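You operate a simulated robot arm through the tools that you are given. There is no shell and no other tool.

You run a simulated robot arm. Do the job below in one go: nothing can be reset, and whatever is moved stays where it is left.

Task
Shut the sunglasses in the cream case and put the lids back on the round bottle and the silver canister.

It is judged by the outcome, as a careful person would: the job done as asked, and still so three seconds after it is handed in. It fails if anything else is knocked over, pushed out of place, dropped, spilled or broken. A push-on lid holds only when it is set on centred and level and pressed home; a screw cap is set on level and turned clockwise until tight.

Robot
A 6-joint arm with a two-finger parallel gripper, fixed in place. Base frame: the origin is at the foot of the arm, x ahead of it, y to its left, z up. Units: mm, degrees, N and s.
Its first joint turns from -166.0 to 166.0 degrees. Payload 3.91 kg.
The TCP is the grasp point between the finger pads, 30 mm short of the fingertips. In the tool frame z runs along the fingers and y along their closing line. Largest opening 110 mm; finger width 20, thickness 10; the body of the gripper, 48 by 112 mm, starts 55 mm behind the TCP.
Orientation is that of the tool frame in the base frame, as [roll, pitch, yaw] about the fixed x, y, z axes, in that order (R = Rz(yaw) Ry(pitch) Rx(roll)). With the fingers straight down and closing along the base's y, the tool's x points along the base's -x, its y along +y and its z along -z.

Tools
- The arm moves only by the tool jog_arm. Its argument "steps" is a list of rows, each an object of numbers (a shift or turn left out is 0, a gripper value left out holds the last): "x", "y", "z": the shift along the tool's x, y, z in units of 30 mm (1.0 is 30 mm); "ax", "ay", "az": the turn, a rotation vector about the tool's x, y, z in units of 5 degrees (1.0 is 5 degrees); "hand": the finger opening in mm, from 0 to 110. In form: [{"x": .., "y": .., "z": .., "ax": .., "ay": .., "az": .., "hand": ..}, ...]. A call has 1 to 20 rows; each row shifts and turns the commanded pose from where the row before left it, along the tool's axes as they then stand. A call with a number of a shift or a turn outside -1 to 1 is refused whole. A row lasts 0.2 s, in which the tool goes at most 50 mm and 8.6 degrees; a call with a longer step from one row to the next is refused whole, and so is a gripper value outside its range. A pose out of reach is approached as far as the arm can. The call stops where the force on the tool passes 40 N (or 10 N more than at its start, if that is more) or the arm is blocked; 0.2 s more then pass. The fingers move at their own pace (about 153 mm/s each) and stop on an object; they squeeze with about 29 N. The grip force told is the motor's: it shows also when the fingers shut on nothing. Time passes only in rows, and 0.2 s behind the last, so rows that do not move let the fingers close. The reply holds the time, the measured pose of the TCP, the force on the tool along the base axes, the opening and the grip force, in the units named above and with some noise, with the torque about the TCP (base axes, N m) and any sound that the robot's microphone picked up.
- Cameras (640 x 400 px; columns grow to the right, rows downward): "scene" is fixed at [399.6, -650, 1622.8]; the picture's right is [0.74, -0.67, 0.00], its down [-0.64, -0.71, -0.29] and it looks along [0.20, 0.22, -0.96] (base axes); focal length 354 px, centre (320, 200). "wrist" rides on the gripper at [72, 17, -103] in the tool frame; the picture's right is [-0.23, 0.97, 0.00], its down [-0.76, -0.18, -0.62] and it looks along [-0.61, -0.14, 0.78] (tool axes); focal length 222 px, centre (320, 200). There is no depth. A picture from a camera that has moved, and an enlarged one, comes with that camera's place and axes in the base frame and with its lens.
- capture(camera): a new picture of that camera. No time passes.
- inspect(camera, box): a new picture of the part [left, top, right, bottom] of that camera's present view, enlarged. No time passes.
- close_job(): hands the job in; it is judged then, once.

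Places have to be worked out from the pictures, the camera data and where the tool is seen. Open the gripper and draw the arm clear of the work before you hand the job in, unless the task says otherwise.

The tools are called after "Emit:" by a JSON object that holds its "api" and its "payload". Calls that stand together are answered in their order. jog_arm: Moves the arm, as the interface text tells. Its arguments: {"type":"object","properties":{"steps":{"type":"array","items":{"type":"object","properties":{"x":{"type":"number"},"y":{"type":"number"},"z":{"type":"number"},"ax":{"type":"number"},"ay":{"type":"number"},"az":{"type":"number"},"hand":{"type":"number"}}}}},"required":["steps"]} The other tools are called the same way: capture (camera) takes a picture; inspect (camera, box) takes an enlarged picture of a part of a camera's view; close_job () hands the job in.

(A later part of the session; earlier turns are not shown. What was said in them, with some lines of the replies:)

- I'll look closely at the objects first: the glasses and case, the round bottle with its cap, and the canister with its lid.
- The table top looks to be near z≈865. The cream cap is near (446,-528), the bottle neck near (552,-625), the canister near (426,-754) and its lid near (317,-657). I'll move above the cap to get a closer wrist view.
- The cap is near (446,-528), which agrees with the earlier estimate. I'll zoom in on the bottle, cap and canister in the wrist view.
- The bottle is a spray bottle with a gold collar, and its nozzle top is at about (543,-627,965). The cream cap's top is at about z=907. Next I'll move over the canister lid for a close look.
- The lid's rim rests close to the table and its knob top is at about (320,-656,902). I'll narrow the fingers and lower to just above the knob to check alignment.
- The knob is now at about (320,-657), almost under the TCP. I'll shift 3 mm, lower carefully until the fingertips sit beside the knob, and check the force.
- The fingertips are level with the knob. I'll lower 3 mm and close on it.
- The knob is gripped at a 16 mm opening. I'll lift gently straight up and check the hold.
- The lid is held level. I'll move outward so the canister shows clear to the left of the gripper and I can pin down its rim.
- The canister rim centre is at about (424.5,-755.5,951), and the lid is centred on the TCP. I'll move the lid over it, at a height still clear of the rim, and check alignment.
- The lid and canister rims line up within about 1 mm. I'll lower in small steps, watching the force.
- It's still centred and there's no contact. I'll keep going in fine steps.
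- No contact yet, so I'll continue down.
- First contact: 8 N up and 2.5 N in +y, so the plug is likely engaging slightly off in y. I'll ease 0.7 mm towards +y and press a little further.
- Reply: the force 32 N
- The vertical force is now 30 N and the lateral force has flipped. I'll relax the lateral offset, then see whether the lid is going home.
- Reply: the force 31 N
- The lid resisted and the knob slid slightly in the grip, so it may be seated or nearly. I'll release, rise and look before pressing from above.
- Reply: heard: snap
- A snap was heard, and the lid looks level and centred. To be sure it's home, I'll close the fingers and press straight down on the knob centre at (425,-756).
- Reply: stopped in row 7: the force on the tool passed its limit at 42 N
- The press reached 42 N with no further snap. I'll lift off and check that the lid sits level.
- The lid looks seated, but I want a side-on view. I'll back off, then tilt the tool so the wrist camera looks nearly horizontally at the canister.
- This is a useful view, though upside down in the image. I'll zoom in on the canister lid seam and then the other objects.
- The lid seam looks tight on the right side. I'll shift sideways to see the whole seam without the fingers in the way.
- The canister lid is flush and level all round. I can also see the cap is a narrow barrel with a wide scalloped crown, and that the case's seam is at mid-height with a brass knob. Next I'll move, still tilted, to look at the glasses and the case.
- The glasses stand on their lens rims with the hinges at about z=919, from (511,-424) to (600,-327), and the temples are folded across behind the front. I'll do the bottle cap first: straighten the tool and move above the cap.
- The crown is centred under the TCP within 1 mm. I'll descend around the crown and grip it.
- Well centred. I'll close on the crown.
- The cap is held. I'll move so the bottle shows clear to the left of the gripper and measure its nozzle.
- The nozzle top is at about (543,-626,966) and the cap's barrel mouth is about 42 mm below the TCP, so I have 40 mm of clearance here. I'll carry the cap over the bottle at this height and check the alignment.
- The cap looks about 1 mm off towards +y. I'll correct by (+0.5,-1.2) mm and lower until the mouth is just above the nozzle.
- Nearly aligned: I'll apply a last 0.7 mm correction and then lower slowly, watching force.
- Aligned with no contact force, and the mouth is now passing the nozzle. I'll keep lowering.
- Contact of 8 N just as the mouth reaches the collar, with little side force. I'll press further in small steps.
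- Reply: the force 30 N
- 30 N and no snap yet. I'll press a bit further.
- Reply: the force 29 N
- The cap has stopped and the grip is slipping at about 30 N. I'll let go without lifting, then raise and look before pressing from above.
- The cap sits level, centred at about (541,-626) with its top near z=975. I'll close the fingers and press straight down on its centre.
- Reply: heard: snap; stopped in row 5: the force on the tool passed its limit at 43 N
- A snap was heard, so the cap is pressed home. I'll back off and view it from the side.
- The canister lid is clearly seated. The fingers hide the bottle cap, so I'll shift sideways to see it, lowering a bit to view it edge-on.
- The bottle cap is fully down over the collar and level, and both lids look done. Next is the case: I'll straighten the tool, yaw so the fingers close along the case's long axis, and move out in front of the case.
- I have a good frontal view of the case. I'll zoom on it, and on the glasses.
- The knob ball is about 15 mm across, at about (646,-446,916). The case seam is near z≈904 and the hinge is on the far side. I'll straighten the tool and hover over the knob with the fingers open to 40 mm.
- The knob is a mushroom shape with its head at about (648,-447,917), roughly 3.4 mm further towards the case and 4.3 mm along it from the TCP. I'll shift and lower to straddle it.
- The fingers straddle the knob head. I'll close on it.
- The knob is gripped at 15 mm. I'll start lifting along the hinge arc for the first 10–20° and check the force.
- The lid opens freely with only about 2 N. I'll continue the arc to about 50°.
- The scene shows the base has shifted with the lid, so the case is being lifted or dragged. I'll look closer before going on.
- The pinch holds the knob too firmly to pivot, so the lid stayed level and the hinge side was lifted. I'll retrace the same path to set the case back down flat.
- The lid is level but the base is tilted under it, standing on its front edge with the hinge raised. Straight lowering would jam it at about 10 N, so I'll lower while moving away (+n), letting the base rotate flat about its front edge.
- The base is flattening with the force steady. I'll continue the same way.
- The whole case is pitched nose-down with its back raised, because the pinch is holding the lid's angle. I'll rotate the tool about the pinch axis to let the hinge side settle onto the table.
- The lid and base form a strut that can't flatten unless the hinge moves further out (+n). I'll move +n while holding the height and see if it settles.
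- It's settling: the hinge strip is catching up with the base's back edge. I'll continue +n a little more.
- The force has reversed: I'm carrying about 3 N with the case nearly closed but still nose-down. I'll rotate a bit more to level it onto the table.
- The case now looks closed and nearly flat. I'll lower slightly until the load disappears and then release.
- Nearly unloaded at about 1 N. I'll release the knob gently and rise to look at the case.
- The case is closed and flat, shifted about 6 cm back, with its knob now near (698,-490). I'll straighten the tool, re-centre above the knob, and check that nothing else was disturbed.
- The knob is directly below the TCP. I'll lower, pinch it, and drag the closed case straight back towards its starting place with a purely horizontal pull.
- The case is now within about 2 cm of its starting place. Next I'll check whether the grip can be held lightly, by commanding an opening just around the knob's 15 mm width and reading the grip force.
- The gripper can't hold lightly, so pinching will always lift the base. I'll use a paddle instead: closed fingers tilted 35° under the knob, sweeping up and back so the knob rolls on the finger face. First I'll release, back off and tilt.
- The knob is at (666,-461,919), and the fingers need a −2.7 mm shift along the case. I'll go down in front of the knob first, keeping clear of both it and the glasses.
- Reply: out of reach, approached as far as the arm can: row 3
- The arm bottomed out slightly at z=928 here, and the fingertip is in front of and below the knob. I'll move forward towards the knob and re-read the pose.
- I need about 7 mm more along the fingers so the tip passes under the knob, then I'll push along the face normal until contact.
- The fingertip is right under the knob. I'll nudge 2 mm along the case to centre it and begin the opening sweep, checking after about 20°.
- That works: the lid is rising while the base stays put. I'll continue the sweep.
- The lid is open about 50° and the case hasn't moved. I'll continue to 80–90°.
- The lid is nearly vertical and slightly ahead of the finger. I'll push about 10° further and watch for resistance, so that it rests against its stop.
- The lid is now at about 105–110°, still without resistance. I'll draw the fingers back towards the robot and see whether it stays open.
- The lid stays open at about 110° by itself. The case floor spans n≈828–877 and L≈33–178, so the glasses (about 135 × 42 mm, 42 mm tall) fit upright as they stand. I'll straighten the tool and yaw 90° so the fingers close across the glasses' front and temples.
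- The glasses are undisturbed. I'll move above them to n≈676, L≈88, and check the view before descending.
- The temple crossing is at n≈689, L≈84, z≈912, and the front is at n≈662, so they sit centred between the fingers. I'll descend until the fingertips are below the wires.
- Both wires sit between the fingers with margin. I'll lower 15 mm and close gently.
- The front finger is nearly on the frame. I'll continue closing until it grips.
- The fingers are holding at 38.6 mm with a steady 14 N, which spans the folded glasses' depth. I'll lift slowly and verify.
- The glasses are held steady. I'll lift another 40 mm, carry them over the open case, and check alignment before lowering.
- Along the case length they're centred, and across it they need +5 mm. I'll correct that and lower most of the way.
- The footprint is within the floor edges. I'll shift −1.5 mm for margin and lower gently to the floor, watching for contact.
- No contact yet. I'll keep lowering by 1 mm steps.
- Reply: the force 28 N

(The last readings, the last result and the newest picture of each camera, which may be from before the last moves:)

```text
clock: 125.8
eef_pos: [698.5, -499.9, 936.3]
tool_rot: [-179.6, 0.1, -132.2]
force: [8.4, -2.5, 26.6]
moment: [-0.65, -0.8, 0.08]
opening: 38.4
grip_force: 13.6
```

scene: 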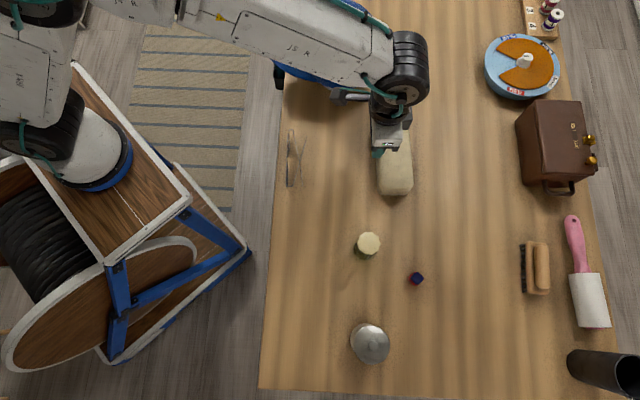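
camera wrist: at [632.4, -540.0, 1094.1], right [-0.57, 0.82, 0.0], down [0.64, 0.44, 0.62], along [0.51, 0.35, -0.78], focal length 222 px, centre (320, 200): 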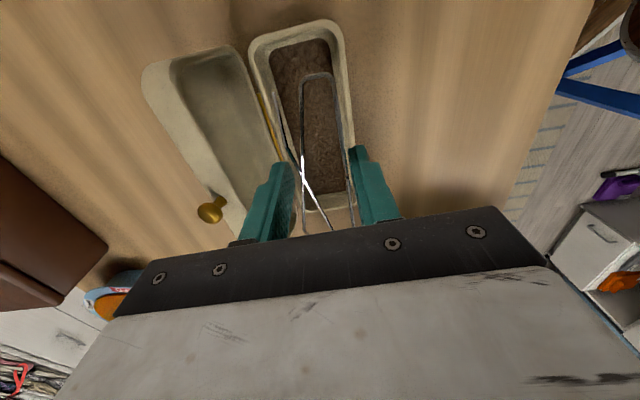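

Contact was reached and I pressed slightly more than intended. I'll ease up 2 mm to unload.

Emit:
{"api": "jog_arm", "payload": {"steps": [{"z": -0.04}, {"z": -0.03}, {}]}}

Emit:
{"api": "inspect", "payload": {"camera": "wrist", "box": [200, 40, 440, 240]}}

Emit:
{"api": "inspect", "payload": {"camera": "scene", "box": [330, 110, 410, 210]}}

```text
clock: 126.6
eef_pos: [698.2, -500.7, 934.8]
tool_rot: [179.9, 0.2, -132.2]
force: [4.9, -1.5, 12.7]
moment: [0.01, 0.02, -0.04]
opening: 38.1
grip_force: 13.8
```

```text
2.00 times, centred on (320, 140) of wrist
camera zoom: at [637.0, -542.8, 1037.2], right [-0.57, 0.82, 0.0], down [0.64, 0.44, 0.62], along [0.51, 0.36, -0.78], focal length 444 px, centre (320, 320)
```

zoom: 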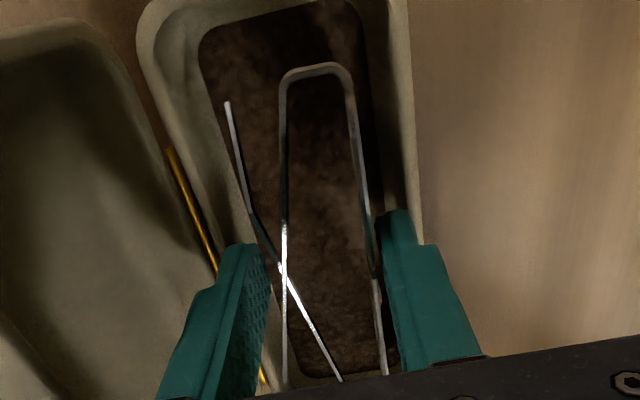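

```text
4.00 times, centred on (370, 160) of scene
camera zoom: at [399.6, -650.0, 1622.8], right [0.74, -0.67, 0.0], down [-0.64, -0.71, -0.29], along [0.2, 0.22, -0.96], focal length 1415 px, centre (120, 360)
```

zoom: 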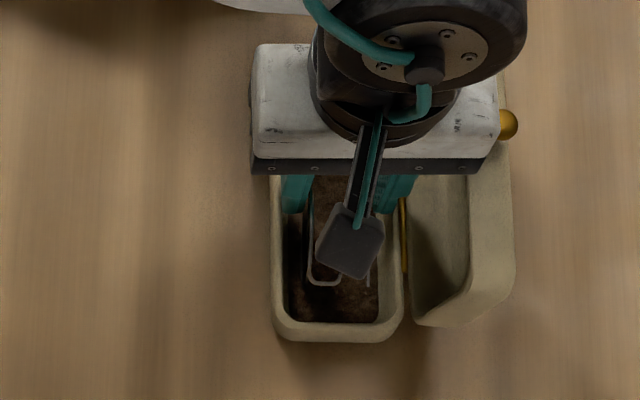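

There's still 13 N of load, possibly a fingertip against the rim. I'll ease up another millimetre or two.

Emit:
{"api": "jog_arm", "payload": {"steps": [{"z": -0.03}, {"z": -0.02}, {}]}}

```text
clock: 127.4
eef_pos: [696.4, -500.3, 936.8]
tool_rot: [-180.0, 0.1, -132.2]
force: [-0.3, 0.7, -0.2]
moment: [0.02, -0.01, 0.02]
opening: 37.9
grip_force: 14.2
```

Unloaded, with the glasses within about 1 mm of the floor. I'll open the fingers gently and check that the glasses stand.

Emit:
{"api": "jog_arm", "payload": {"steps": [{"hand": 42}, {"hand": 46}, {"hand": 52}, {}, {}]}}

Emit:
{"api": "inspect", "payload": {"camera": "wrist", "box": [200, 40, 440, 240]}}

```text
clock: 128.6
eef_pos: [699.2, -500.3, 936.7]
tool_rot: [180.0, 0.0, -132.3]
force: [-1.1, 1.4, 0.1]
moment: [0.0, 0.02, -0.02]
opening: 51.6
grip_force: 0.0
```

```text
2.00 times, centred on (320, 140) of wrist
camera zoom: at [637.3, -542.6, 1039.4], right [-0.57, 0.82, 0.0], down [0.64, 0.44, 0.62], along [0.51, 0.35, -0.78], focal length 444 px, centre (320, 320)
```

zoom: 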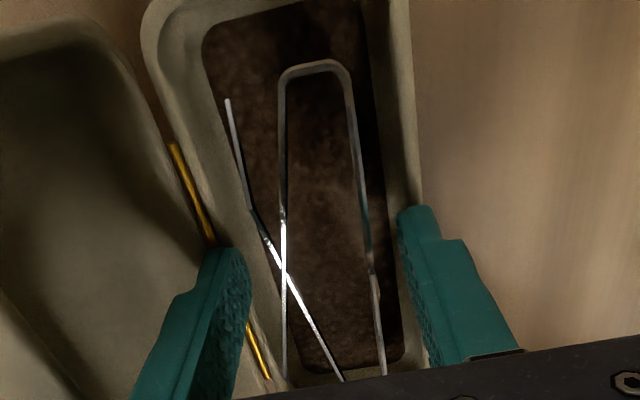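

The glasses are standing in the case. I'll raise straight up and take a look.

Emit:
{"api": "jog_arm", "payload": {"steps": [{"z": -0.2}, {"z": -0.4}, {"z": -0.8}, {"z": -1}, {"z": -1}, {"y": 1}, {"y": 1}, {"y": 1}, {}]}}

Emit:
{"api": "inspect", "payload": {"camera": "scene", "box": [310, 100, 430, 210]}}

Emit:
{"api": "capture", "payload": {"camera": "wrist"}}

```text
clock: 130.6
eef_pos: [629.2, -439.3, 1039.0]
tool_rot: [-179.9, 0.0, -132.2]
force: [-0.7, -1.1, -0.3]
moment: [-0.04, 0.0, -0.02]
opening: 51.9
grip_force: 0.0
```

```text
3.64 times, centred on (370, 155) of scene
camera zoom: at [399.6, -650.0, 1622.8], right [0.74, -0.67, 0.0], down [-0.64, -0.71, -0.29], along [0.2, 0.22, -0.96], focal length 1286 px, centre (138, 364)
```

zoom: 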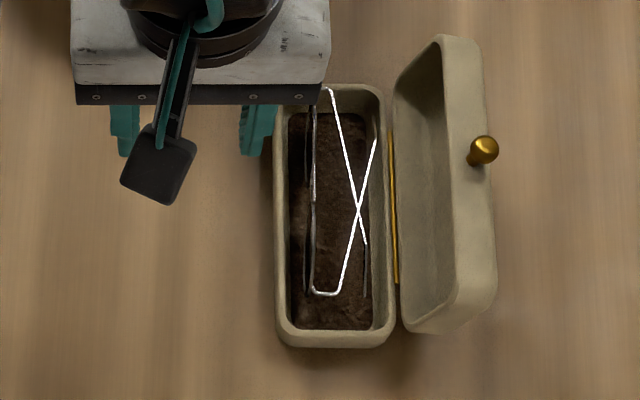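

```text
taken
camera wrist: at [567.5, -482.0, 1141.2], right [-0.57, 0.82, 0.0], down [0.64, 0.44, 0.62], along [0.51, 0.35, -0.78], focal length 222 px, centre (320, 200)
```

wrist: 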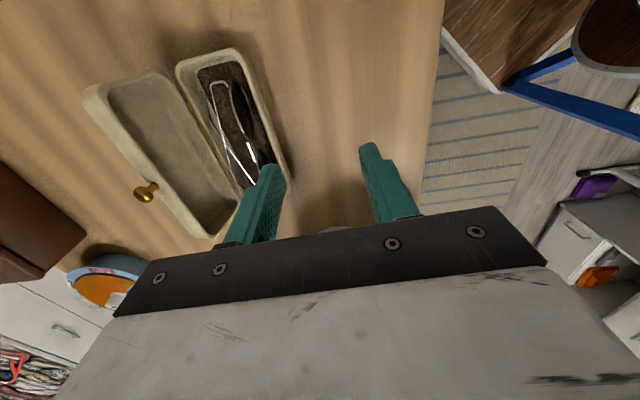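

The glasses stand inside with clearance all round. To close the lid gently, I'll straddle its raised front edge with one finger on each side, at L≈75 away from the knob. The rear finger will push it past vertical and the front finger will then let it down. First I'll move above it.

Emit:
{"api": "jog_arm", "payload": {"steps": [{"x": 0.24, "y": -0.5, "hand": 64}, {"x": 0.24, "y": -0.8}, {"x": 0.24, "y": -0.9}, {"y": -0.9}, {"y": -0.9}, {"y": -0.8}, {"y": -0.57}, {}, {}]}}

Emit:
{"api": "capture", "payload": {"camera": "wrist"}}

Emit:
{"api": "inspect", "payload": {"camera": "wrist", "box": [180, 20, 460, 240]}}

Emit:
{"api": "inspect", "payload": {"camera": "scene", "box": [330, 100, 450, 210]}}

```text
clock: 132.6
eef_pos: [735.4, -565.4, 1040.0]
tool_rot: [179.9, 0.2, -132.2]
force: [0.3, 0.9, -0.2]
moment: [0.04, -0.02, 0.0]
opening: 63.9
grip_force: 0.1
```

```text
taken
camera wrist: at [675.2, -606.9, 1141.4], right [-0.57, 0.82, 0.0], down [0.64, 0.44, 0.62], along [0.51, 0.35, -0.78], focal length 222 px, centre (320, 200)
```

wrist: 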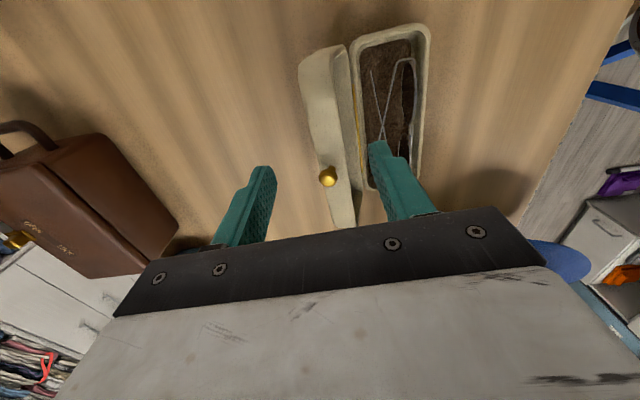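

```text
1.82 times, centred on (320, 130) of wrist
camera zoom: at [675.2, -606.9, 1141.4], right [-0.57, 0.82, 0.0], down [0.64, 0.44, 0.62], along [0.51, 0.35, -0.78], focal length 404 px, centre (320, 327)
```

zoom: 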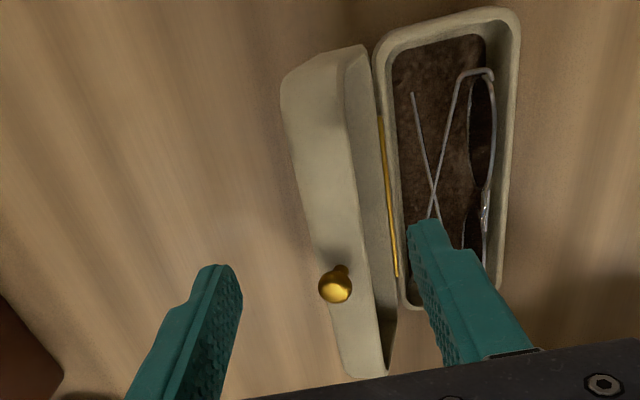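

```text
3.64 times, centred on (390, 155) of scene
camera zoom: at [399.6, -650.0, 1622.8], right [0.74, -0.67, 0.0], down [-0.64, -0.71, -0.29], along [0.2, 0.22, -0.96], focal length 1286 px, centre (66, 364)
```

zoom: 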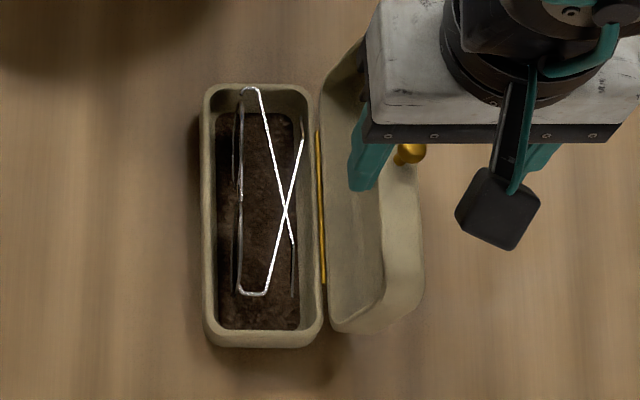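

I have a clear view: the lid's raised edge spans n≈905–930 at z≈972, and the knob is off to the side. I'll centre over it and descend with the fingers straddling it.

Emit:
{"api": "jog_arm", "payload": {"steps": [{"y": 0.17}, {"z": 0.6}, {"z": 0.6}, {"z": 0.5}, {}]}}

Emit:
{"api": "inspect", "payload": {"camera": "wrist", "box": [180, 20, 460, 240]}}

Emit:
{"api": "inspect", "payload": {"camera": "scene", "box": [330, 100, 450, 210]}}

```text
clock: 133.8
eef_pos: [733.2, -560.5, 987.3]
tool_rot: [180.0, 0.1, -132.2]
force: [0.3, -1.2, 0.5]
moment: [0.02, -0.01, 0.0]
opening: 63.9
grip_force: 0.0
```

```text
1.82 times, centred on (320, 130) of wrist
camera zoom: at [672.4, -602.2, 1090.7], right [-0.57, 0.82, 0.0], down [0.64, 0.44, 0.62], along [0.51, 0.35, -0.78], focal length 404 px, centre (320, 327)
```

zoom: 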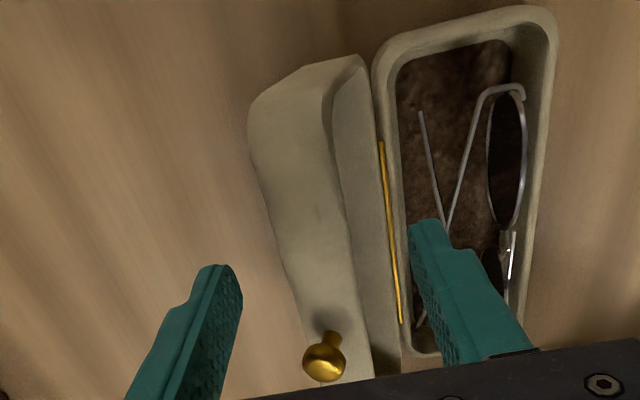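

```text
3.64 times, centred on (390, 155) of scene
camera zoom: at [399.6, -650.0, 1622.8], right [0.74, -0.67, 0.0], down [-0.64, -0.71, -0.29], along [0.2, 0.22, -0.96], focal length 1286 px, centre (66, 364)
```

zoom: 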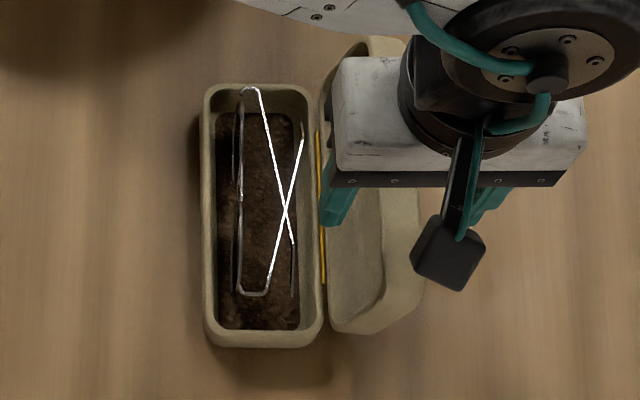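

The lid is straddled with the knob clear of the gripper. I'll narrow the gap and push it towards vertical in small steps.

Emit:
{"api": "jog_arm", "payload": {"steps": [{"hand": 54}, {"hand": 48}, {"y": 0.13}, {"y": 0.13}, {"y": 0.13}, {"y": 0.13}, {"y": 0.13}, {"y": 0.1}, {}]}}

Emit:
{"api": "inspect", "payload": {"camera": "wrist", "box": [180, 20, 460, 240]}}

Emit:
{"api": "inspect", "payload": {"camera": "scene", "box": [330, 100, 450, 210]}}

```text
clock: 135.8
eef_pos: [717.0, -546.4, 986.6]
tool_rot: [-180.0, 0.2, -132.2]
force: [0.4, -0.3, -1.0]
moment: [0.0, 0.0, -0.01]
opening: 47.9
grip_force: 0.1
```

```text
1.82 times, centred on (320, 130) of wrist
camera zoom: at [655.4, -588.3, 1090.2], right [-0.57, 0.82, 0.0], down [0.64, 0.44, 0.62], along [0.51, 0.36, -0.78], focal length 404 px, centre (320, 327)
```

zoom: 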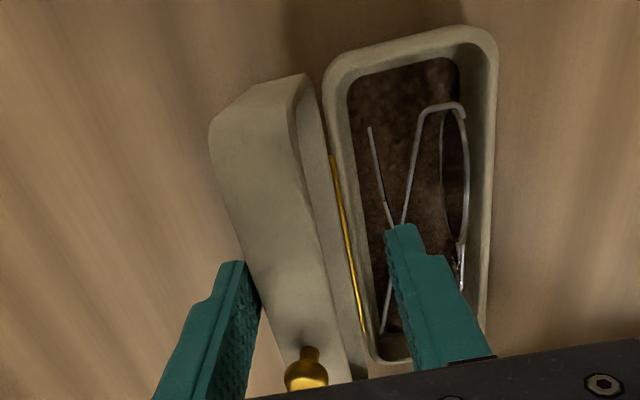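

```text
3.64 times, centred on (390, 155) of scene
camera zoom: at [399.6, -650.0, 1622.8], right [0.74, -0.67, 0.0], down [-0.64, -0.71, -0.29], along [0.2, 0.22, -0.96], focal length 1286 px, centre (66, 364)
```

zoom: 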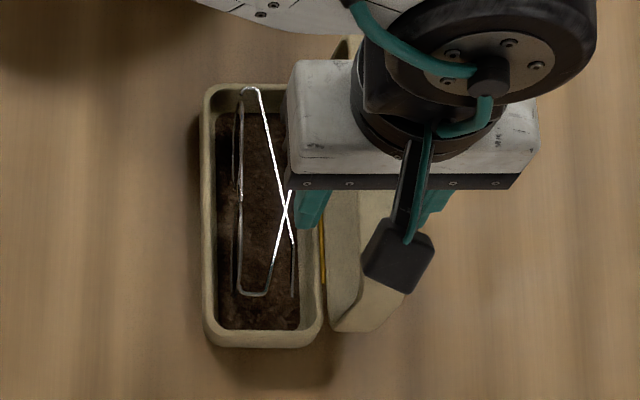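

The rear finger is moving the lid and the case stays still. I'll continue in small steps until it tips onto the front finger.

Emit:
{"api": "jog_arm", "payload": {"steps": [{"y": 0.1}, {"y": 0.1}, {"y": 0.1}, {"y": 0.1}, {}]}}

Emit:
{"api": "inspect", "payload": {"camera": "wrist", "box": [180, 20, 460, 240]}}

```text
clock: 137.0
eef_pos: [706.4, -536.3, 986.7]
tool_rot: [180.0, 0.1, -132.2]
force: [0.3, -0.2, 0.4]
moment: [0.02, 0.01, 0.0]
opening: 48.1
grip_force: 0.2
```

```text
1.82 times, centred on (320, 130) of wrist
camera zoom: at [646.0, -578.8, 1090.0], right [-0.57, 0.82, 0.0], down [0.64, 0.44, 0.62], along [0.51, 0.36, -0.78], focal length 404 px, centre (320, 327)
```

zoom: 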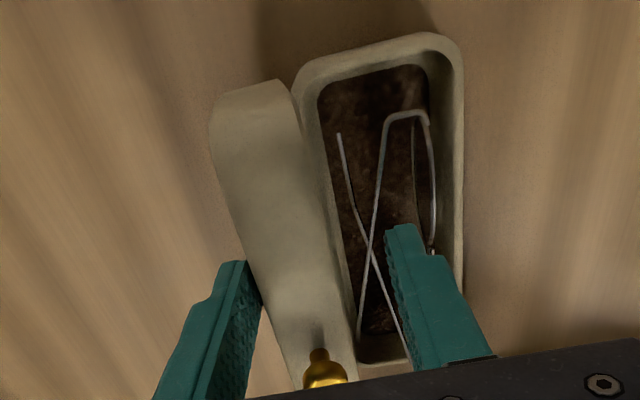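

The lid is about vertical and still against the rear finger. A few more small steps.

Emit:
{"api": "jog_arm", "payload": {"steps": [{"y": 0.1}, {"y": 0.1}, {}, {}]}}

Emit:
{"api": "inspect", "payload": {"camera": "wrist", "box": [180, 20, 460, 240]}}

```text
clock: 138.0
eef_pos: [702.9, -534.3, 988.1]
tool_rot: [-179.9, 0.2, -132.2]
force: [0.5, 0.0, -0.1]
moment: [-0.01, 0.02, -0.01]
opening: 48.1
grip_force: 0.1
```

```text
1.82 times, centred on (320, 130) of wrist
camera zoom: at [642.1, -575.9, 1090.5], right [-0.57, 0.82, 0.0], down [0.64, 0.44, 0.62], along [0.51, 0.35, -0.78], focal length 404 px, centre (320, 327)
```

zoom: 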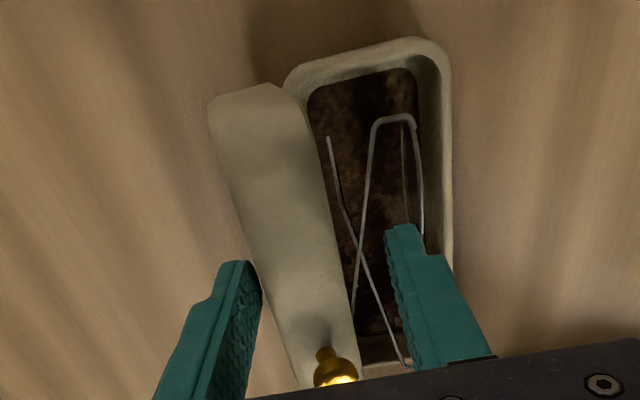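

The lid follows the rear finger smoothly. The hinge seems to have some friction. I'll keep going.

Emit:
{"api": "jog_arm", "payload": {"steps": [{"y": 0.1}, {"y": 0.1}, {"y": 0.1}, {}, {}]}}

Emit:
{"api": "inspect", "payload": {"camera": "wrist", "box": [180, 20, 460, 240]}}

Emit:
{"api": "inspect", "payload": {"camera": "scene", "box": [330, 100, 450, 210]}}

```text
clock: 139.2
eef_pos: [695.0, -526.6, 987.3]
tool_rot: [-180.0, 0.1, -132.2]
force: [0.7, -0.7, 0.5]
moment: [-0.01, 0.03, -0.01]
opening: 48.0
grip_force: 0.2
```

```text
1.82 times, centred on (320, 130) of wrist
camera zoom: at [634.8, -569.5, 1089.3], right [-0.57, 0.82, 0.0], down [0.64, 0.44, 0.62], along [0.51, 0.35, -0.78], focal length 404 px, centre (320, 327)
```

zoom: 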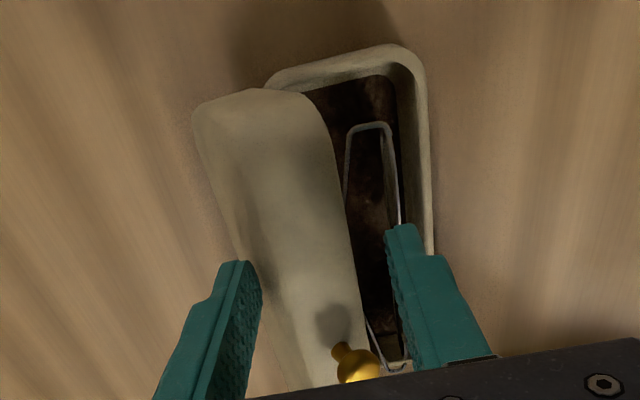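

```text
3.64 times, centred on (390, 155) of scene
camera zoom: at [399.6, -650.0, 1622.8], right [0.74, -0.67, 0.0], down [-0.64, -0.71, -0.29], along [0.2, 0.22, -0.96], focal length 1286 px, centre (66, 364)
```

zoom: 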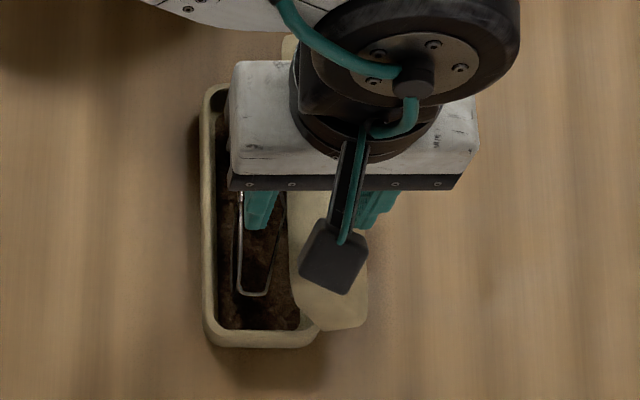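

The hinge friction holds the lid at about 65° without it falling, so I can keep pushing it over with the rear finger.

Emit:
{"api": "jog_arm", "payload": {"steps": [{"y": 0.1}, {"y": 0.1}, {"y": 0.1}, {"y": 0.1}, {"y": 0.1}, {}, {}]}}

Emit:
{"api": "inspect", "payload": {"camera": "wrist", "box": [180, 20, 460, 240]}}

Emit:
{"api": "inspect", "payload": {"camera": "scene", "box": [330, 100, 450, 210]}}

```text
clock: 140.8
eef_pos: [685.0, -517.4, 989.1]
tool_rot: [-180.0, 0.1, -132.2]
force: [0.6, 0.1, 0.8]
moment: [0.01, 0.02, 0.01]
opening: 48.2
grip_force: 0.1
```

```text
1.82 times, centred on (320, 130) of wrist
camera zoom: at [624.1, -559.7, 1089.9], right [-0.57, 0.82, 0.0], down [0.64, 0.44, 0.62], along [0.51, 0.35, -0.78], focal length 404 px, centre (320, 327)
```

zoom: 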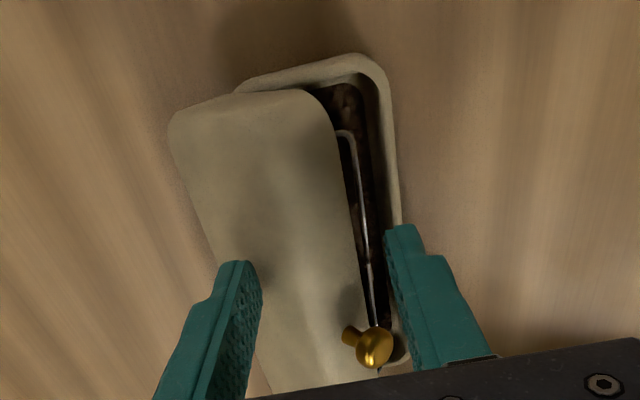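

```text
3.64 times, centred on (390, 155) of scene
camera zoom: at [399.6, -650.0, 1622.8], right [0.74, -0.67, 0.0], down [-0.64, -0.71, -0.29], along [0.2, 0.22, -0.96], focal length 1286 px, centre (66, 364)
```

zoom: 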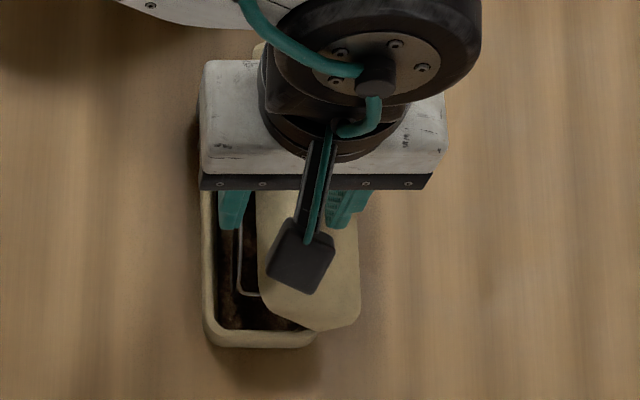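

The lid now holds at about 45°. I'll lift off, close the fingers, and push it the rest of the way from above near its front edge.

Emit:
{"api": "jog_arm", "payload": {"steps": [{"z": -0.5}, {"z": -0.9}, {"x": -0.45, "y": -0.4, "hand": 0}, {"x": -0.4, "y": -0.37}, {}, {}]}}

Emit:
{"api": "inspect", "payload": {"camera": "wrist", "box": [180, 20, 460, 240]}}

Emit:
{"api": "inspect", "payload": {"camera": "scene", "box": [330, 100, 450, 210]}}

```text
clock: 142.2
eef_pos: [720.9, -514.7, 1029.6]
tool_rot: [-179.9, 0.1, -132.1]
force: [0.0, -0.4, -0.1]
moment: [0.01, 0.06, 0.01]
opening: 0.0
grip_force: 28.8
```

```text
1.82 times, centred on (320, 130) of wrist
camera zoom: at [659.4, -557.2, 1132.8], right [-0.57, 0.82, 0.0], down [0.64, 0.44, 0.62], along [0.51, 0.35, -0.78], focal length 404 px, centre (320, 327)
```

zoom: 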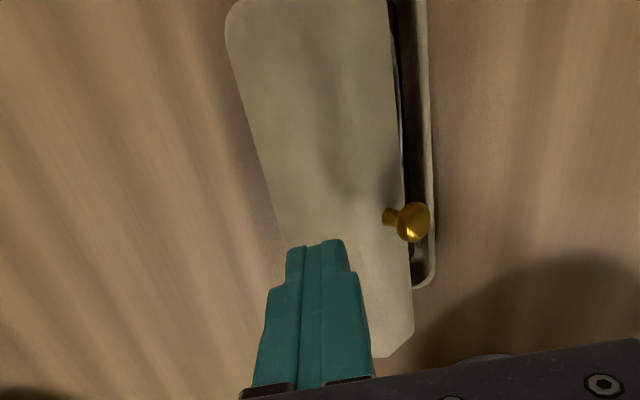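

```text
3.64 times, centred on (390, 155) of scene
camera zoom: at [399.6, -650.0, 1622.8], right [0.74, -0.67, 0.0], down [-0.64, -0.71, -0.29], along [0.2, 0.22, -0.96], focal length 1286 px, centre (66, 364)
```

zoom: 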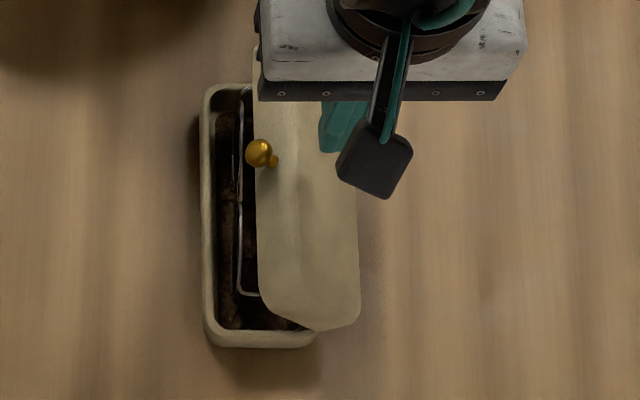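

The lid is resting at about 50°. I'll press it down along the hinge arc with the closed fingertips, in small steps.

Emit:
{"api": "jog_arm", "payload": {"steps": [{"z": 0.5}, {"z": 0.487}, {"y": 0.12, "z": 0.056}, {"y": 0.12, "z": 0.056}, {"y": 0.172, "z": 0.094}, {"y": 0.172, "z": 0.094}, {}]}}

Emit:
{"api": "inspect", "payload": {"camera": "scene", "box": [330, 100, 450, 210]}}

Emit:
{"api": "inspect", "payload": {"camera": "wrist", "box": [180, 20, 460, 240]}}

```text
clock: 143.8
eef_pos: [706.1, -502.5, 989.8]
tool_rot: [180.0, 0.1, -132.3]
force: [-0.5, 0.4, -0.1]
moment: [0.01, 0.02, -0.05]
opening: 0.0
grip_force: 28.6
```

```text
3.64 times, centred on (390, 155) of scene
camera zoom: at [399.6, -650.0, 1622.8], right [0.74, -0.67, 0.0], down [-0.64, -0.71, -0.29], along [0.2, 0.22, -0.96], focal length 1286 px, centre (66, 364)
```

zoom: 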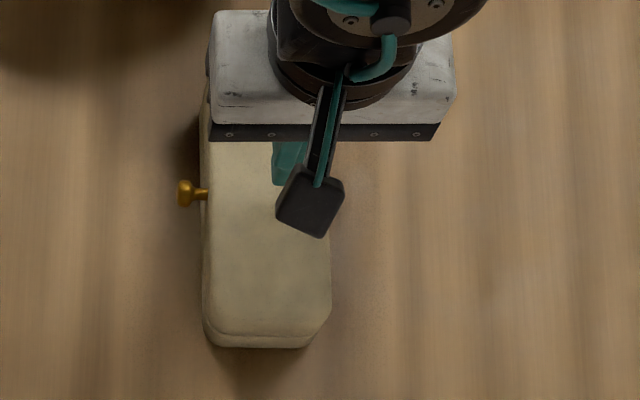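

```text
1.82 times, centred on (320, 130) of wrist
camera zoom: at [644.8, -544.7, 1092.7], right [-0.57, 0.82, 0.0], down [0.64, 0.44, 0.62], along [0.51, 0.35, -0.78], focal length 404 px, centre (320, 327)
```

zoom: 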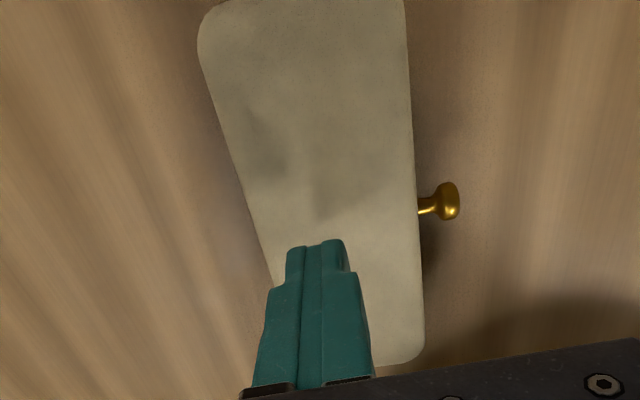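

The lid has swung down onto the base. I'll check it's fully shut: move near the front centre of the lid and press lightly.

Emit:
{"api": "jog_arm", "payload": {"steps": [{"y": 0.5}, {"z": 0.3}, {"z": 0.2}, {"z": 0.1}, {}]}}

Emit:
{"api": "jog_arm", "payload": {"steps": [{"z": 0.05}, {"z": 0.05}, {"z": 0.05}, {}]}}

```text
clock: 145.0
eef_pos: [693.7, -492.5, 972.6]
tool_rot: [180.0, 0.1, -132.1]
force: [-0.4, -0.8, 0.1]
moment: [-0.02, 0.02, 0.01]
opening: 0.0
grip_force: 28.7
```

```text
clock: 146.0
eef_pos: [694.2, -492.3, 967.2]
tool_rot: [180.0, 0.1, -132.2]
force: [0.4, -0.3, 0.0]
moment: [0.02, 0.02, -0.01]
opening: 0.0
grip_force: 29.2
```

Emit:
{"api": "jog_arm", "payload": {"steps": [{"z": 0.05}, {"z": 0.05}, {}]}}

Emit:
{"api": "jog_arm", "payload": {"steps": [{"z": 0.04}, {"z": 0.04}, {}]}}

```text
clock: 146.8
eef_pos: [694.9, -492.0, 965.5]
tool_rot: [180.0, 0.1, -132.3]
force: [0.7, -0.4, 0.5]
moment: [-0.04, 0.04, -0.02]
opening: 0.0
grip_force: 28.6
```

```text
clock: 147.6
eef_pos: [695.0, -493.8, 963.8]
tool_rot: [-179.8, 0.1, -132.3]
force: [-5.9, -3.9, 23.2]
moment: [-0.07, 0.27, -0.03]
opening: 0.0
grip_force: 29.0
```

The lid top is firm at z≈934, which matches the closed height. I'll lift off and view the case seam from the front.

Emit:
{"api": "jog_arm", "payload": {"steps": [{"z": -0.3}, {"z": -0.8}, {"z": -1}, {"z": -0.5}, {"y": 1}, {"y": 1}, {"y": 1}, {"y": 0.5}, {"az": 1}, {"az": 1}, {"az": 1}, {"az": 1}, {"az": 1}, {"az": 1}, {"az": 1}, {"az": 1}, {"az": 1}, {}]}}

Emit:
{"api": "jog_arm", "payload": {"steps": [{"az": 1}, {"az": 1}, {"az": 1}, {"az": 1}, {"az": 1}, {"az": 1}, {"az": 1}, {"az": 1}, {"az": 1}, {"ay": -1}, {"ay": -1}, {"ay": -1}, {"ay": -1}, {"ay": -1}, {"ay": -1}, {"ay": -1}, {}]}}

Emit:
{"api": "capture", "payload": {"camera": "wrist"}}

Emit:
{"api": "capture", "payload": {"camera": "scene"}}

```text
clock: 151.4
eef_pos: [617.3, -421.8, 1040.2]
tool_rot: [-180.0, 0.0, -177.3]
force: [0.0, -1.5, -0.6]
moment: [-0.03, 0.0, 0.01]
opening: 0.0
grip_force: 29.1
```

```text
clock: 155.0
eef_pos: [615.7, -422.2, 1041.4]
tool_rot: [179.9, 35.1, 137.8]
force: [-0.2, -0.3, -0.4]
moment: [-0.01, 0.0, 0.0]
opening: 0.0
grip_force: 29.3
```

```text
taken
camera wrist: at [541.4, -329.3, 1082.9], right [0.79, 0.6, 0.13], down [0.08, -0.31, 0.95], along [0.61, -0.74, -0.29], focal length 222 px, centre (320, 200)
```

wrist: 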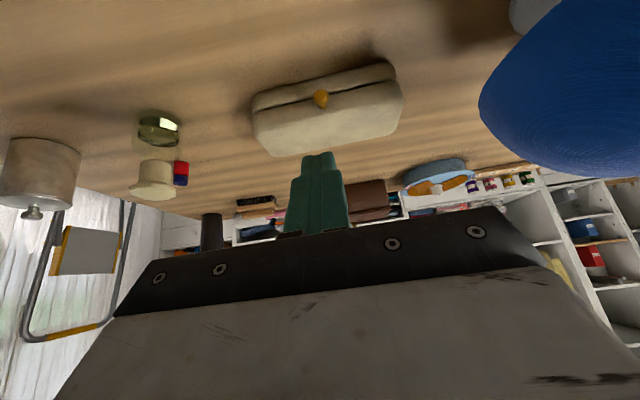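

```text
taken
```

scene: 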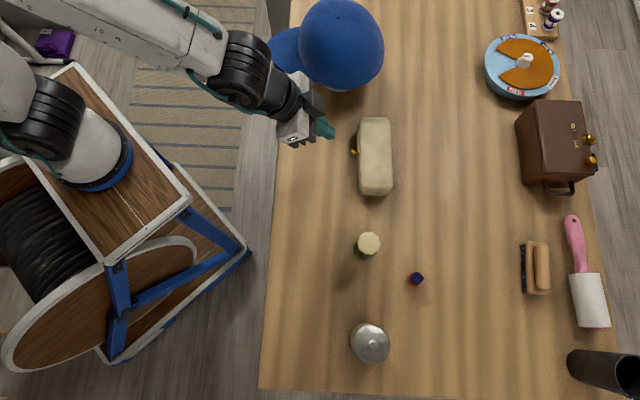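

Emit:
{"api": "inspect", "payload": {"camera": "wrist", "box": [230, 50, 430, 170]}}

Emit:
{"api": "inspect", "payload": {"camera": "wrist", "box": [0, 90, 200, 230]}}

```text
3.20 times, centred on (330, 110) of wrist
camera zoom: at [541.4, -329.3, 1082.9], right [0.79, 0.6, 0.13], down [0.08, -0.31, 0.95], along [0.61, -0.74, -0.29], focal length 711 px, centre (288, 488)
```

zoom: 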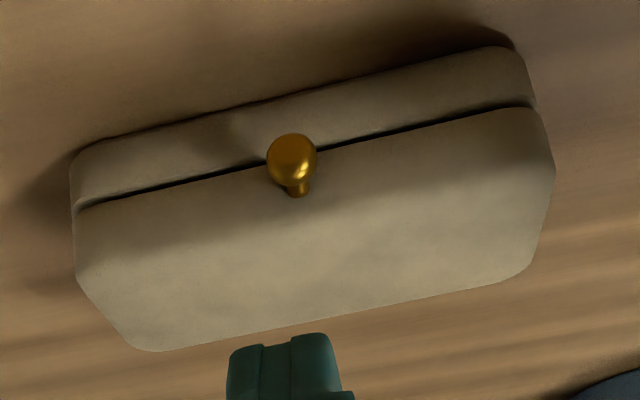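

```text
2.86 times, centred on (100, 160) of wrist
camera zoom: at [541.4, -329.3, 1082.9], right [0.79, 0.6, 0.13], down [0.08, -0.31, 0.95], along [0.61, -0.74, -0.29], focal length 635 px, centre (949, 314)
```

zoom: 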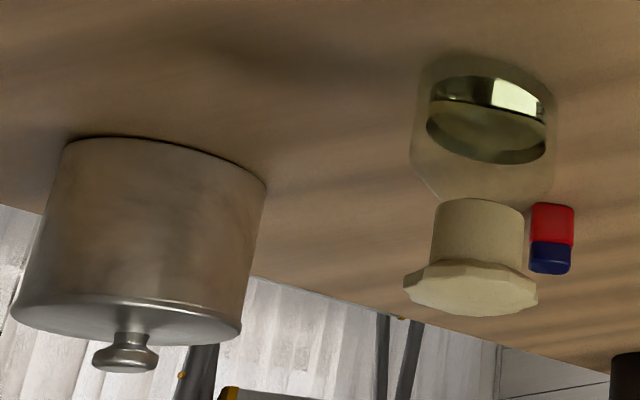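

The canister and bottle look good. I'll zoom in on the case seam to make sure the lid isn't propped up.

Emit:
{"api": "inspect", "payload": {"camera": "wrist", "box": [245, 85, 325, 135]}}

Emit:
{"api": "inspect", "payload": {"camera": "wrist", "box": [325, 60, 405, 110]}}

Emit:
{"api": "inspect", "payload": {"camera": "scene", "box": [345, 110, 405, 205]}}

```text
8.00 times, centred on (285, 110) of wrist
camera zoom: at [541.4, -329.3, 1082.9], right [0.79, 0.6, 0.13], down [0.08, -0.31, 0.95], along [0.61, -0.74, -0.29], focal length 1777 px, centre (600, 920)
```

zoom: 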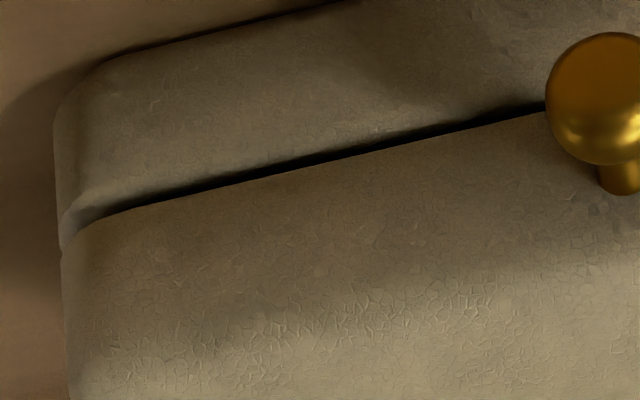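

```text
8.00 times, centred on (365, 85) of wrist
camera zoom: at [541.4, -329.3, 1082.9], right [0.79, 0.6, 0.13], down [0.08, -0.31, 0.95], along [0.61, -0.74, -0.29], focal length 1777 px, centre (-40, 1120)
```

zoom: 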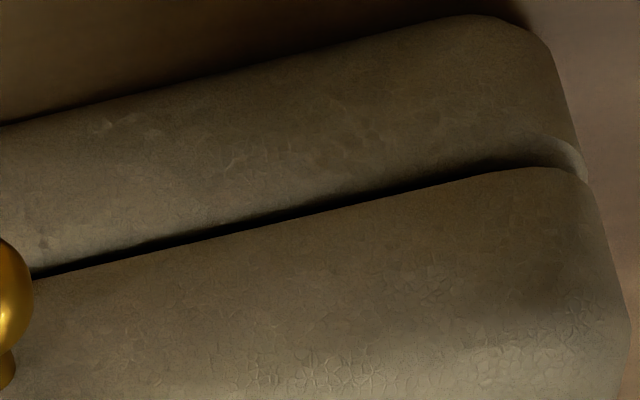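

```text
4.21 times, centred on (375, 158) of scene
camera zoom: at [399.6, -650.0, 1622.8], right [0.74, -0.67, 0.0], down [-0.64, -0.71, -0.29], along [0.2, 0.22, -0.96], focal length 1489 px, centre (88, 379)
```

zoom: 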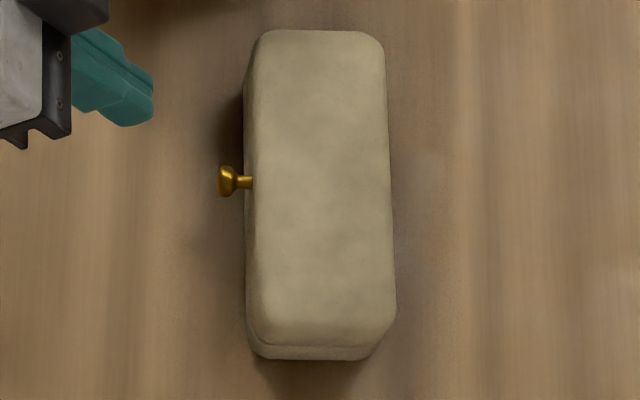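

The seam and knob height (about 919.5) match the closed state. For a direct comparison, I'll return to the low viewpoint I used before opening and look at the seam again.

Emit:
{"api": "jog_arm", "payload": {"steps": [{"x": 0.53, "z": 0.75}, {"x": 0.53, "z": 0.75}, {"x": 0.53, "z": 0.75}, {"x": 0.5, "z": 0.71}, {}]}}

Emit:
{"api": "inspect", "payload": {"camera": "wrist", "box": [240, 80, 440, 230]}}

Emit:
{"api": "inspect", "payload": {"camera": "wrist", "box": [340, 130, 440, 205]}}

```text
clock: 156.2
eef_pos: [617.2, -421.0, 934.7]
tool_rot: [179.9, 35.0, 137.7]
force: [0.2, -0.6, 0.8]
moment: [0.0, -0.01, 0.02]
opening: 0.0
grip_force: 29.4
```

```text
2.67 times, centred on (340, 155) of wrist
camera zoom: at [541.4, -328.7, 976.6], right [0.79, 0.6, 0.13], down [0.08, -0.31, 0.95], along [0.61, -0.74, -0.29], focal length 592 px, centre (267, 320)
```

zoom: 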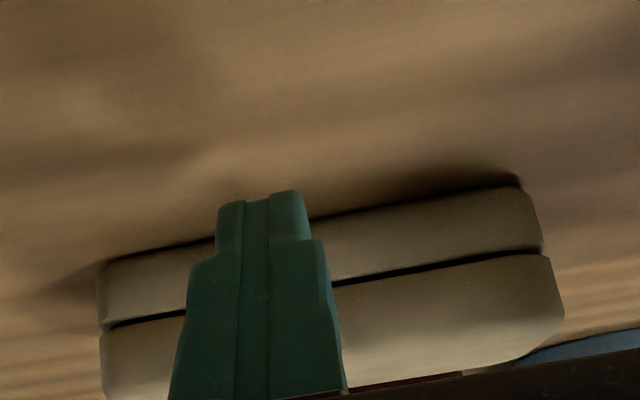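

```text
5.33 times, centred on (390, 168) of wrist
camera zoom: at [541.4, -328.7, 976.6], right [0.79, 0.6, 0.13], down [0.08, -0.31, 0.95], along [0.61, -0.74, -0.29], focal length 1185 px, centre (-53, 373)
```

zoom: 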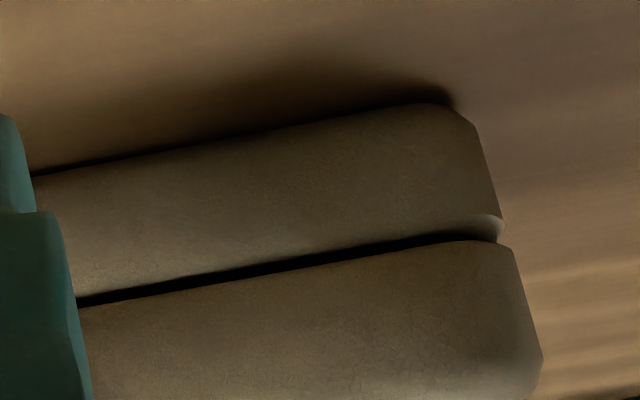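

The seam looks about 1 mm wider at the front than before opening, so the lid may not be fully seated. I'll press gently straight down near the lid's front edge and re-check.

Emit:
{"api": "jog_arm", "payload": {"steps": [{"x": -0.52, "z": -0.74}, {"x": -0.52, "z": -0.74}, {"x": -0.52, "z": -0.74}, {"x": -0.52, "z": -0.74}, {"ay": 1}, {"ay": 1}, {"ay": 1}, {"ay": 1}, {"ay": 1}, {"ay": 1}, {"ay": 1}, {"x": -0.9, "y": 0.1}, {"x": -1}, {"x": -1}, {"z": 0.8}, {"z": 0.8}, {"z": 0.6}, {}]}}

Emit:
{"api": "inspect", "payload": {"camera": "wrist", "box": [200, 80, 440, 230]}}

```text
clock: 160.0
eef_pos: [683.9, -479.8, 972.5]
tool_rot: [179.9, 0.1, 137.8]
force: [1.1, -0.7, -0.5]
moment: [0.03, -0.01, 0.02]
opening: 0.0
grip_force: 29.3
```

```text
2.67 times, centred on (320, 155) of wrist
camera zoom: at [641.3, -418.3, 1075.7], right [0.82, 0.57, 0.0], down [0.44, -0.64, 0.62], along [0.36, -0.51, -0.78], focal length 592 px, centre (320, 320)
```

zoom: 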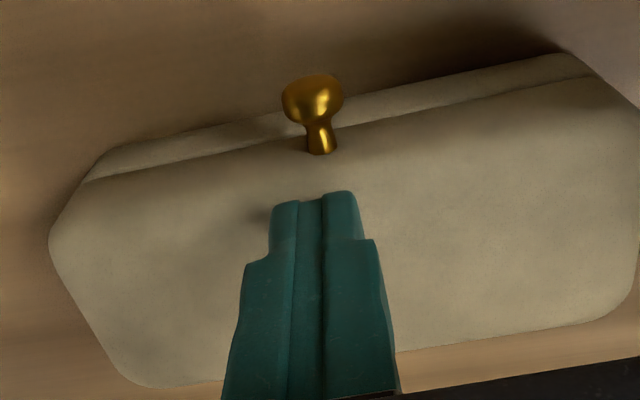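

I'm positioned just behind the knob. Lowering slowly to a light press.

Emit:
{"api": "jog_arm", "payload": {"steps": [{"z": 0.06}, {"z": 0.06}, {"z": 0.06}, {}]}}

Emit:
{"api": "jog_arm", "payload": {"steps": [{"z": 0.04}, {"z": 0.04}, {}]}}

```text
clock: 161.0
eef_pos: [683.1, -478.9, 968.7]
tool_rot: [179.9, 0.1, 137.8]
force: [-0.5, -0.4, 0.3]
moment: [0.01, 0.01, -0.01]
opening: 0.0
grip_force: 29.0
```

```text
clock: 161.8
eef_pos: [682.9, -479.7, 966.4]
tool_rot: [179.9, 0.0, 137.8]
force: [-0.8, -0.5, -0.4]
moment: [-0.01, -0.01, 0.0]
opening: 0.0
grip_force: 28.9
```

Emit:
{"api": "jog_arm", "payload": {"steps": [{"z": 0.04}, {"z": 0.03}, {}]}}

```text
clock: 162.6
eef_pos: [683.4, -479.1, 964.6]
tool_rot: [179.9, 0.0, 137.9]
force: [-1.4, 1.8, 6.3]
moment: [0.1, 0.1, -0.03]
opening: 0.0
grip_force: 29.1
```

Emit:
{"api": "jog_arm", "payload": {"steps": [{"z": 0.03}, {}]}}

Emit:
{"api": "jog_arm", "payload": {"steps": [{"z": 0.02}, {}]}}

```text
clock: 163.2
eef_pos: [682.6, -477.9, 965.3]
tool_rot: [179.9, 0.1, 137.8]
force: [1.8, 1.6, 14.2]
moment: [0.15, 0.05, -0.02]
opening: 0.0
grip_force: 29.5
```

```text
clock: 163.8
eef_pos: [682.8, -477.8, 964.2]
tool_rot: [179.9, 0.2, 137.8]
force: [6.4, 0.5, 22.3]
moment: [0.07, -0.06, -0.02]
opening: 0.0
grip_force: 28.6
```

The front edge is rigid at the same height as the centre (within 1 mm), so the lid is seated level on the base. I'll lift off, back away, and do a final check.

Emit:
{"api": "jog_arm", "payload": {"steps": [{"z": -0.2}, {"z": -0.6}, {"z": -1}, {"z": -1}, {"z": -1, "x": 0.5}, {"x": 1, "z": -0.5}, {"x": 1}, {"x": 1}, {"x": 1, "y": -0.4}, {"x": 1, "y": -0.5}, {"x": 1, "y": -0.5, "hand": 60}, {"z": -0.5}, {}]}}

Emit:
{"api": "capture", "payload": {"camera": "scene"}}

Emit:
{"api": "capture", "payload": {"camera": "wrist"}}

```text
clock: 166.6
eef_pos: [507.1, -378.0, 1103.3]
tool_rot: [179.9, 0.1, 137.7]
force: [-0.2, 0.0, 1.1]
moment: [-0.02, -0.02, 0.0]
opening: 59.9
grip_force: 0.0
```

```text
taken
```

scene: 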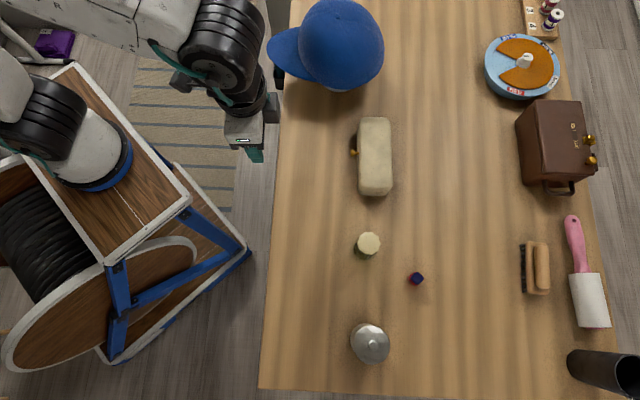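

```text
taken
camera wrist: at [465.3, -316.8, 1205.8], right [0.82, 0.57, 0.0], down [0.44, -0.64, 0.62], along [0.36, -0.51, -0.78], focal length 222 px, centre (320, 200)
```

wrist: 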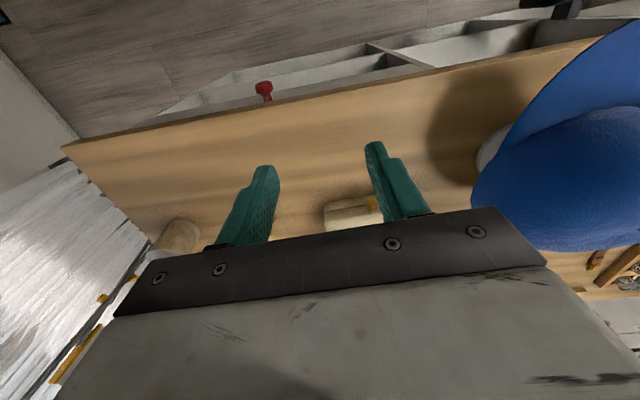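

Both lids are seated, the glasses are shut in the case, everything else looks undisturbed, and the open gripper is clear of the table. I'm handing the job in.

Emit:
{"api": "close_job", "payload": {}}

```text
The job is handed in.
```

The sunglasses are shut in the cream case, and the lids are back on the round bottle and the silver canister. I handed the job in with the gripper open and the arm clear of the table.

- **Canister lid:** I set it on centred and heard it snap as I let go. Pressing again to 42 N gave no further movement, and it looks flush and level all round.
- **Bottle cap:** it is a push-on cap. It snapped home when I pressed it to 43 N from above, and it now sits level over the collar.
- **Case:** the glasses stand upright inside, and the lid is closed. The front seam looks about 1 mm wider than before I opened it, but the lid is level and firm when pressed.

My first attempt to open the case went wrong. Gripping the knob lifted and tilted the empty case and pushed it several centimetres back. I set it down flat, pulled it back, and opened it another way. It now sits about 2 cm from where it started. In the last pictures nothing else on the table looks moved.
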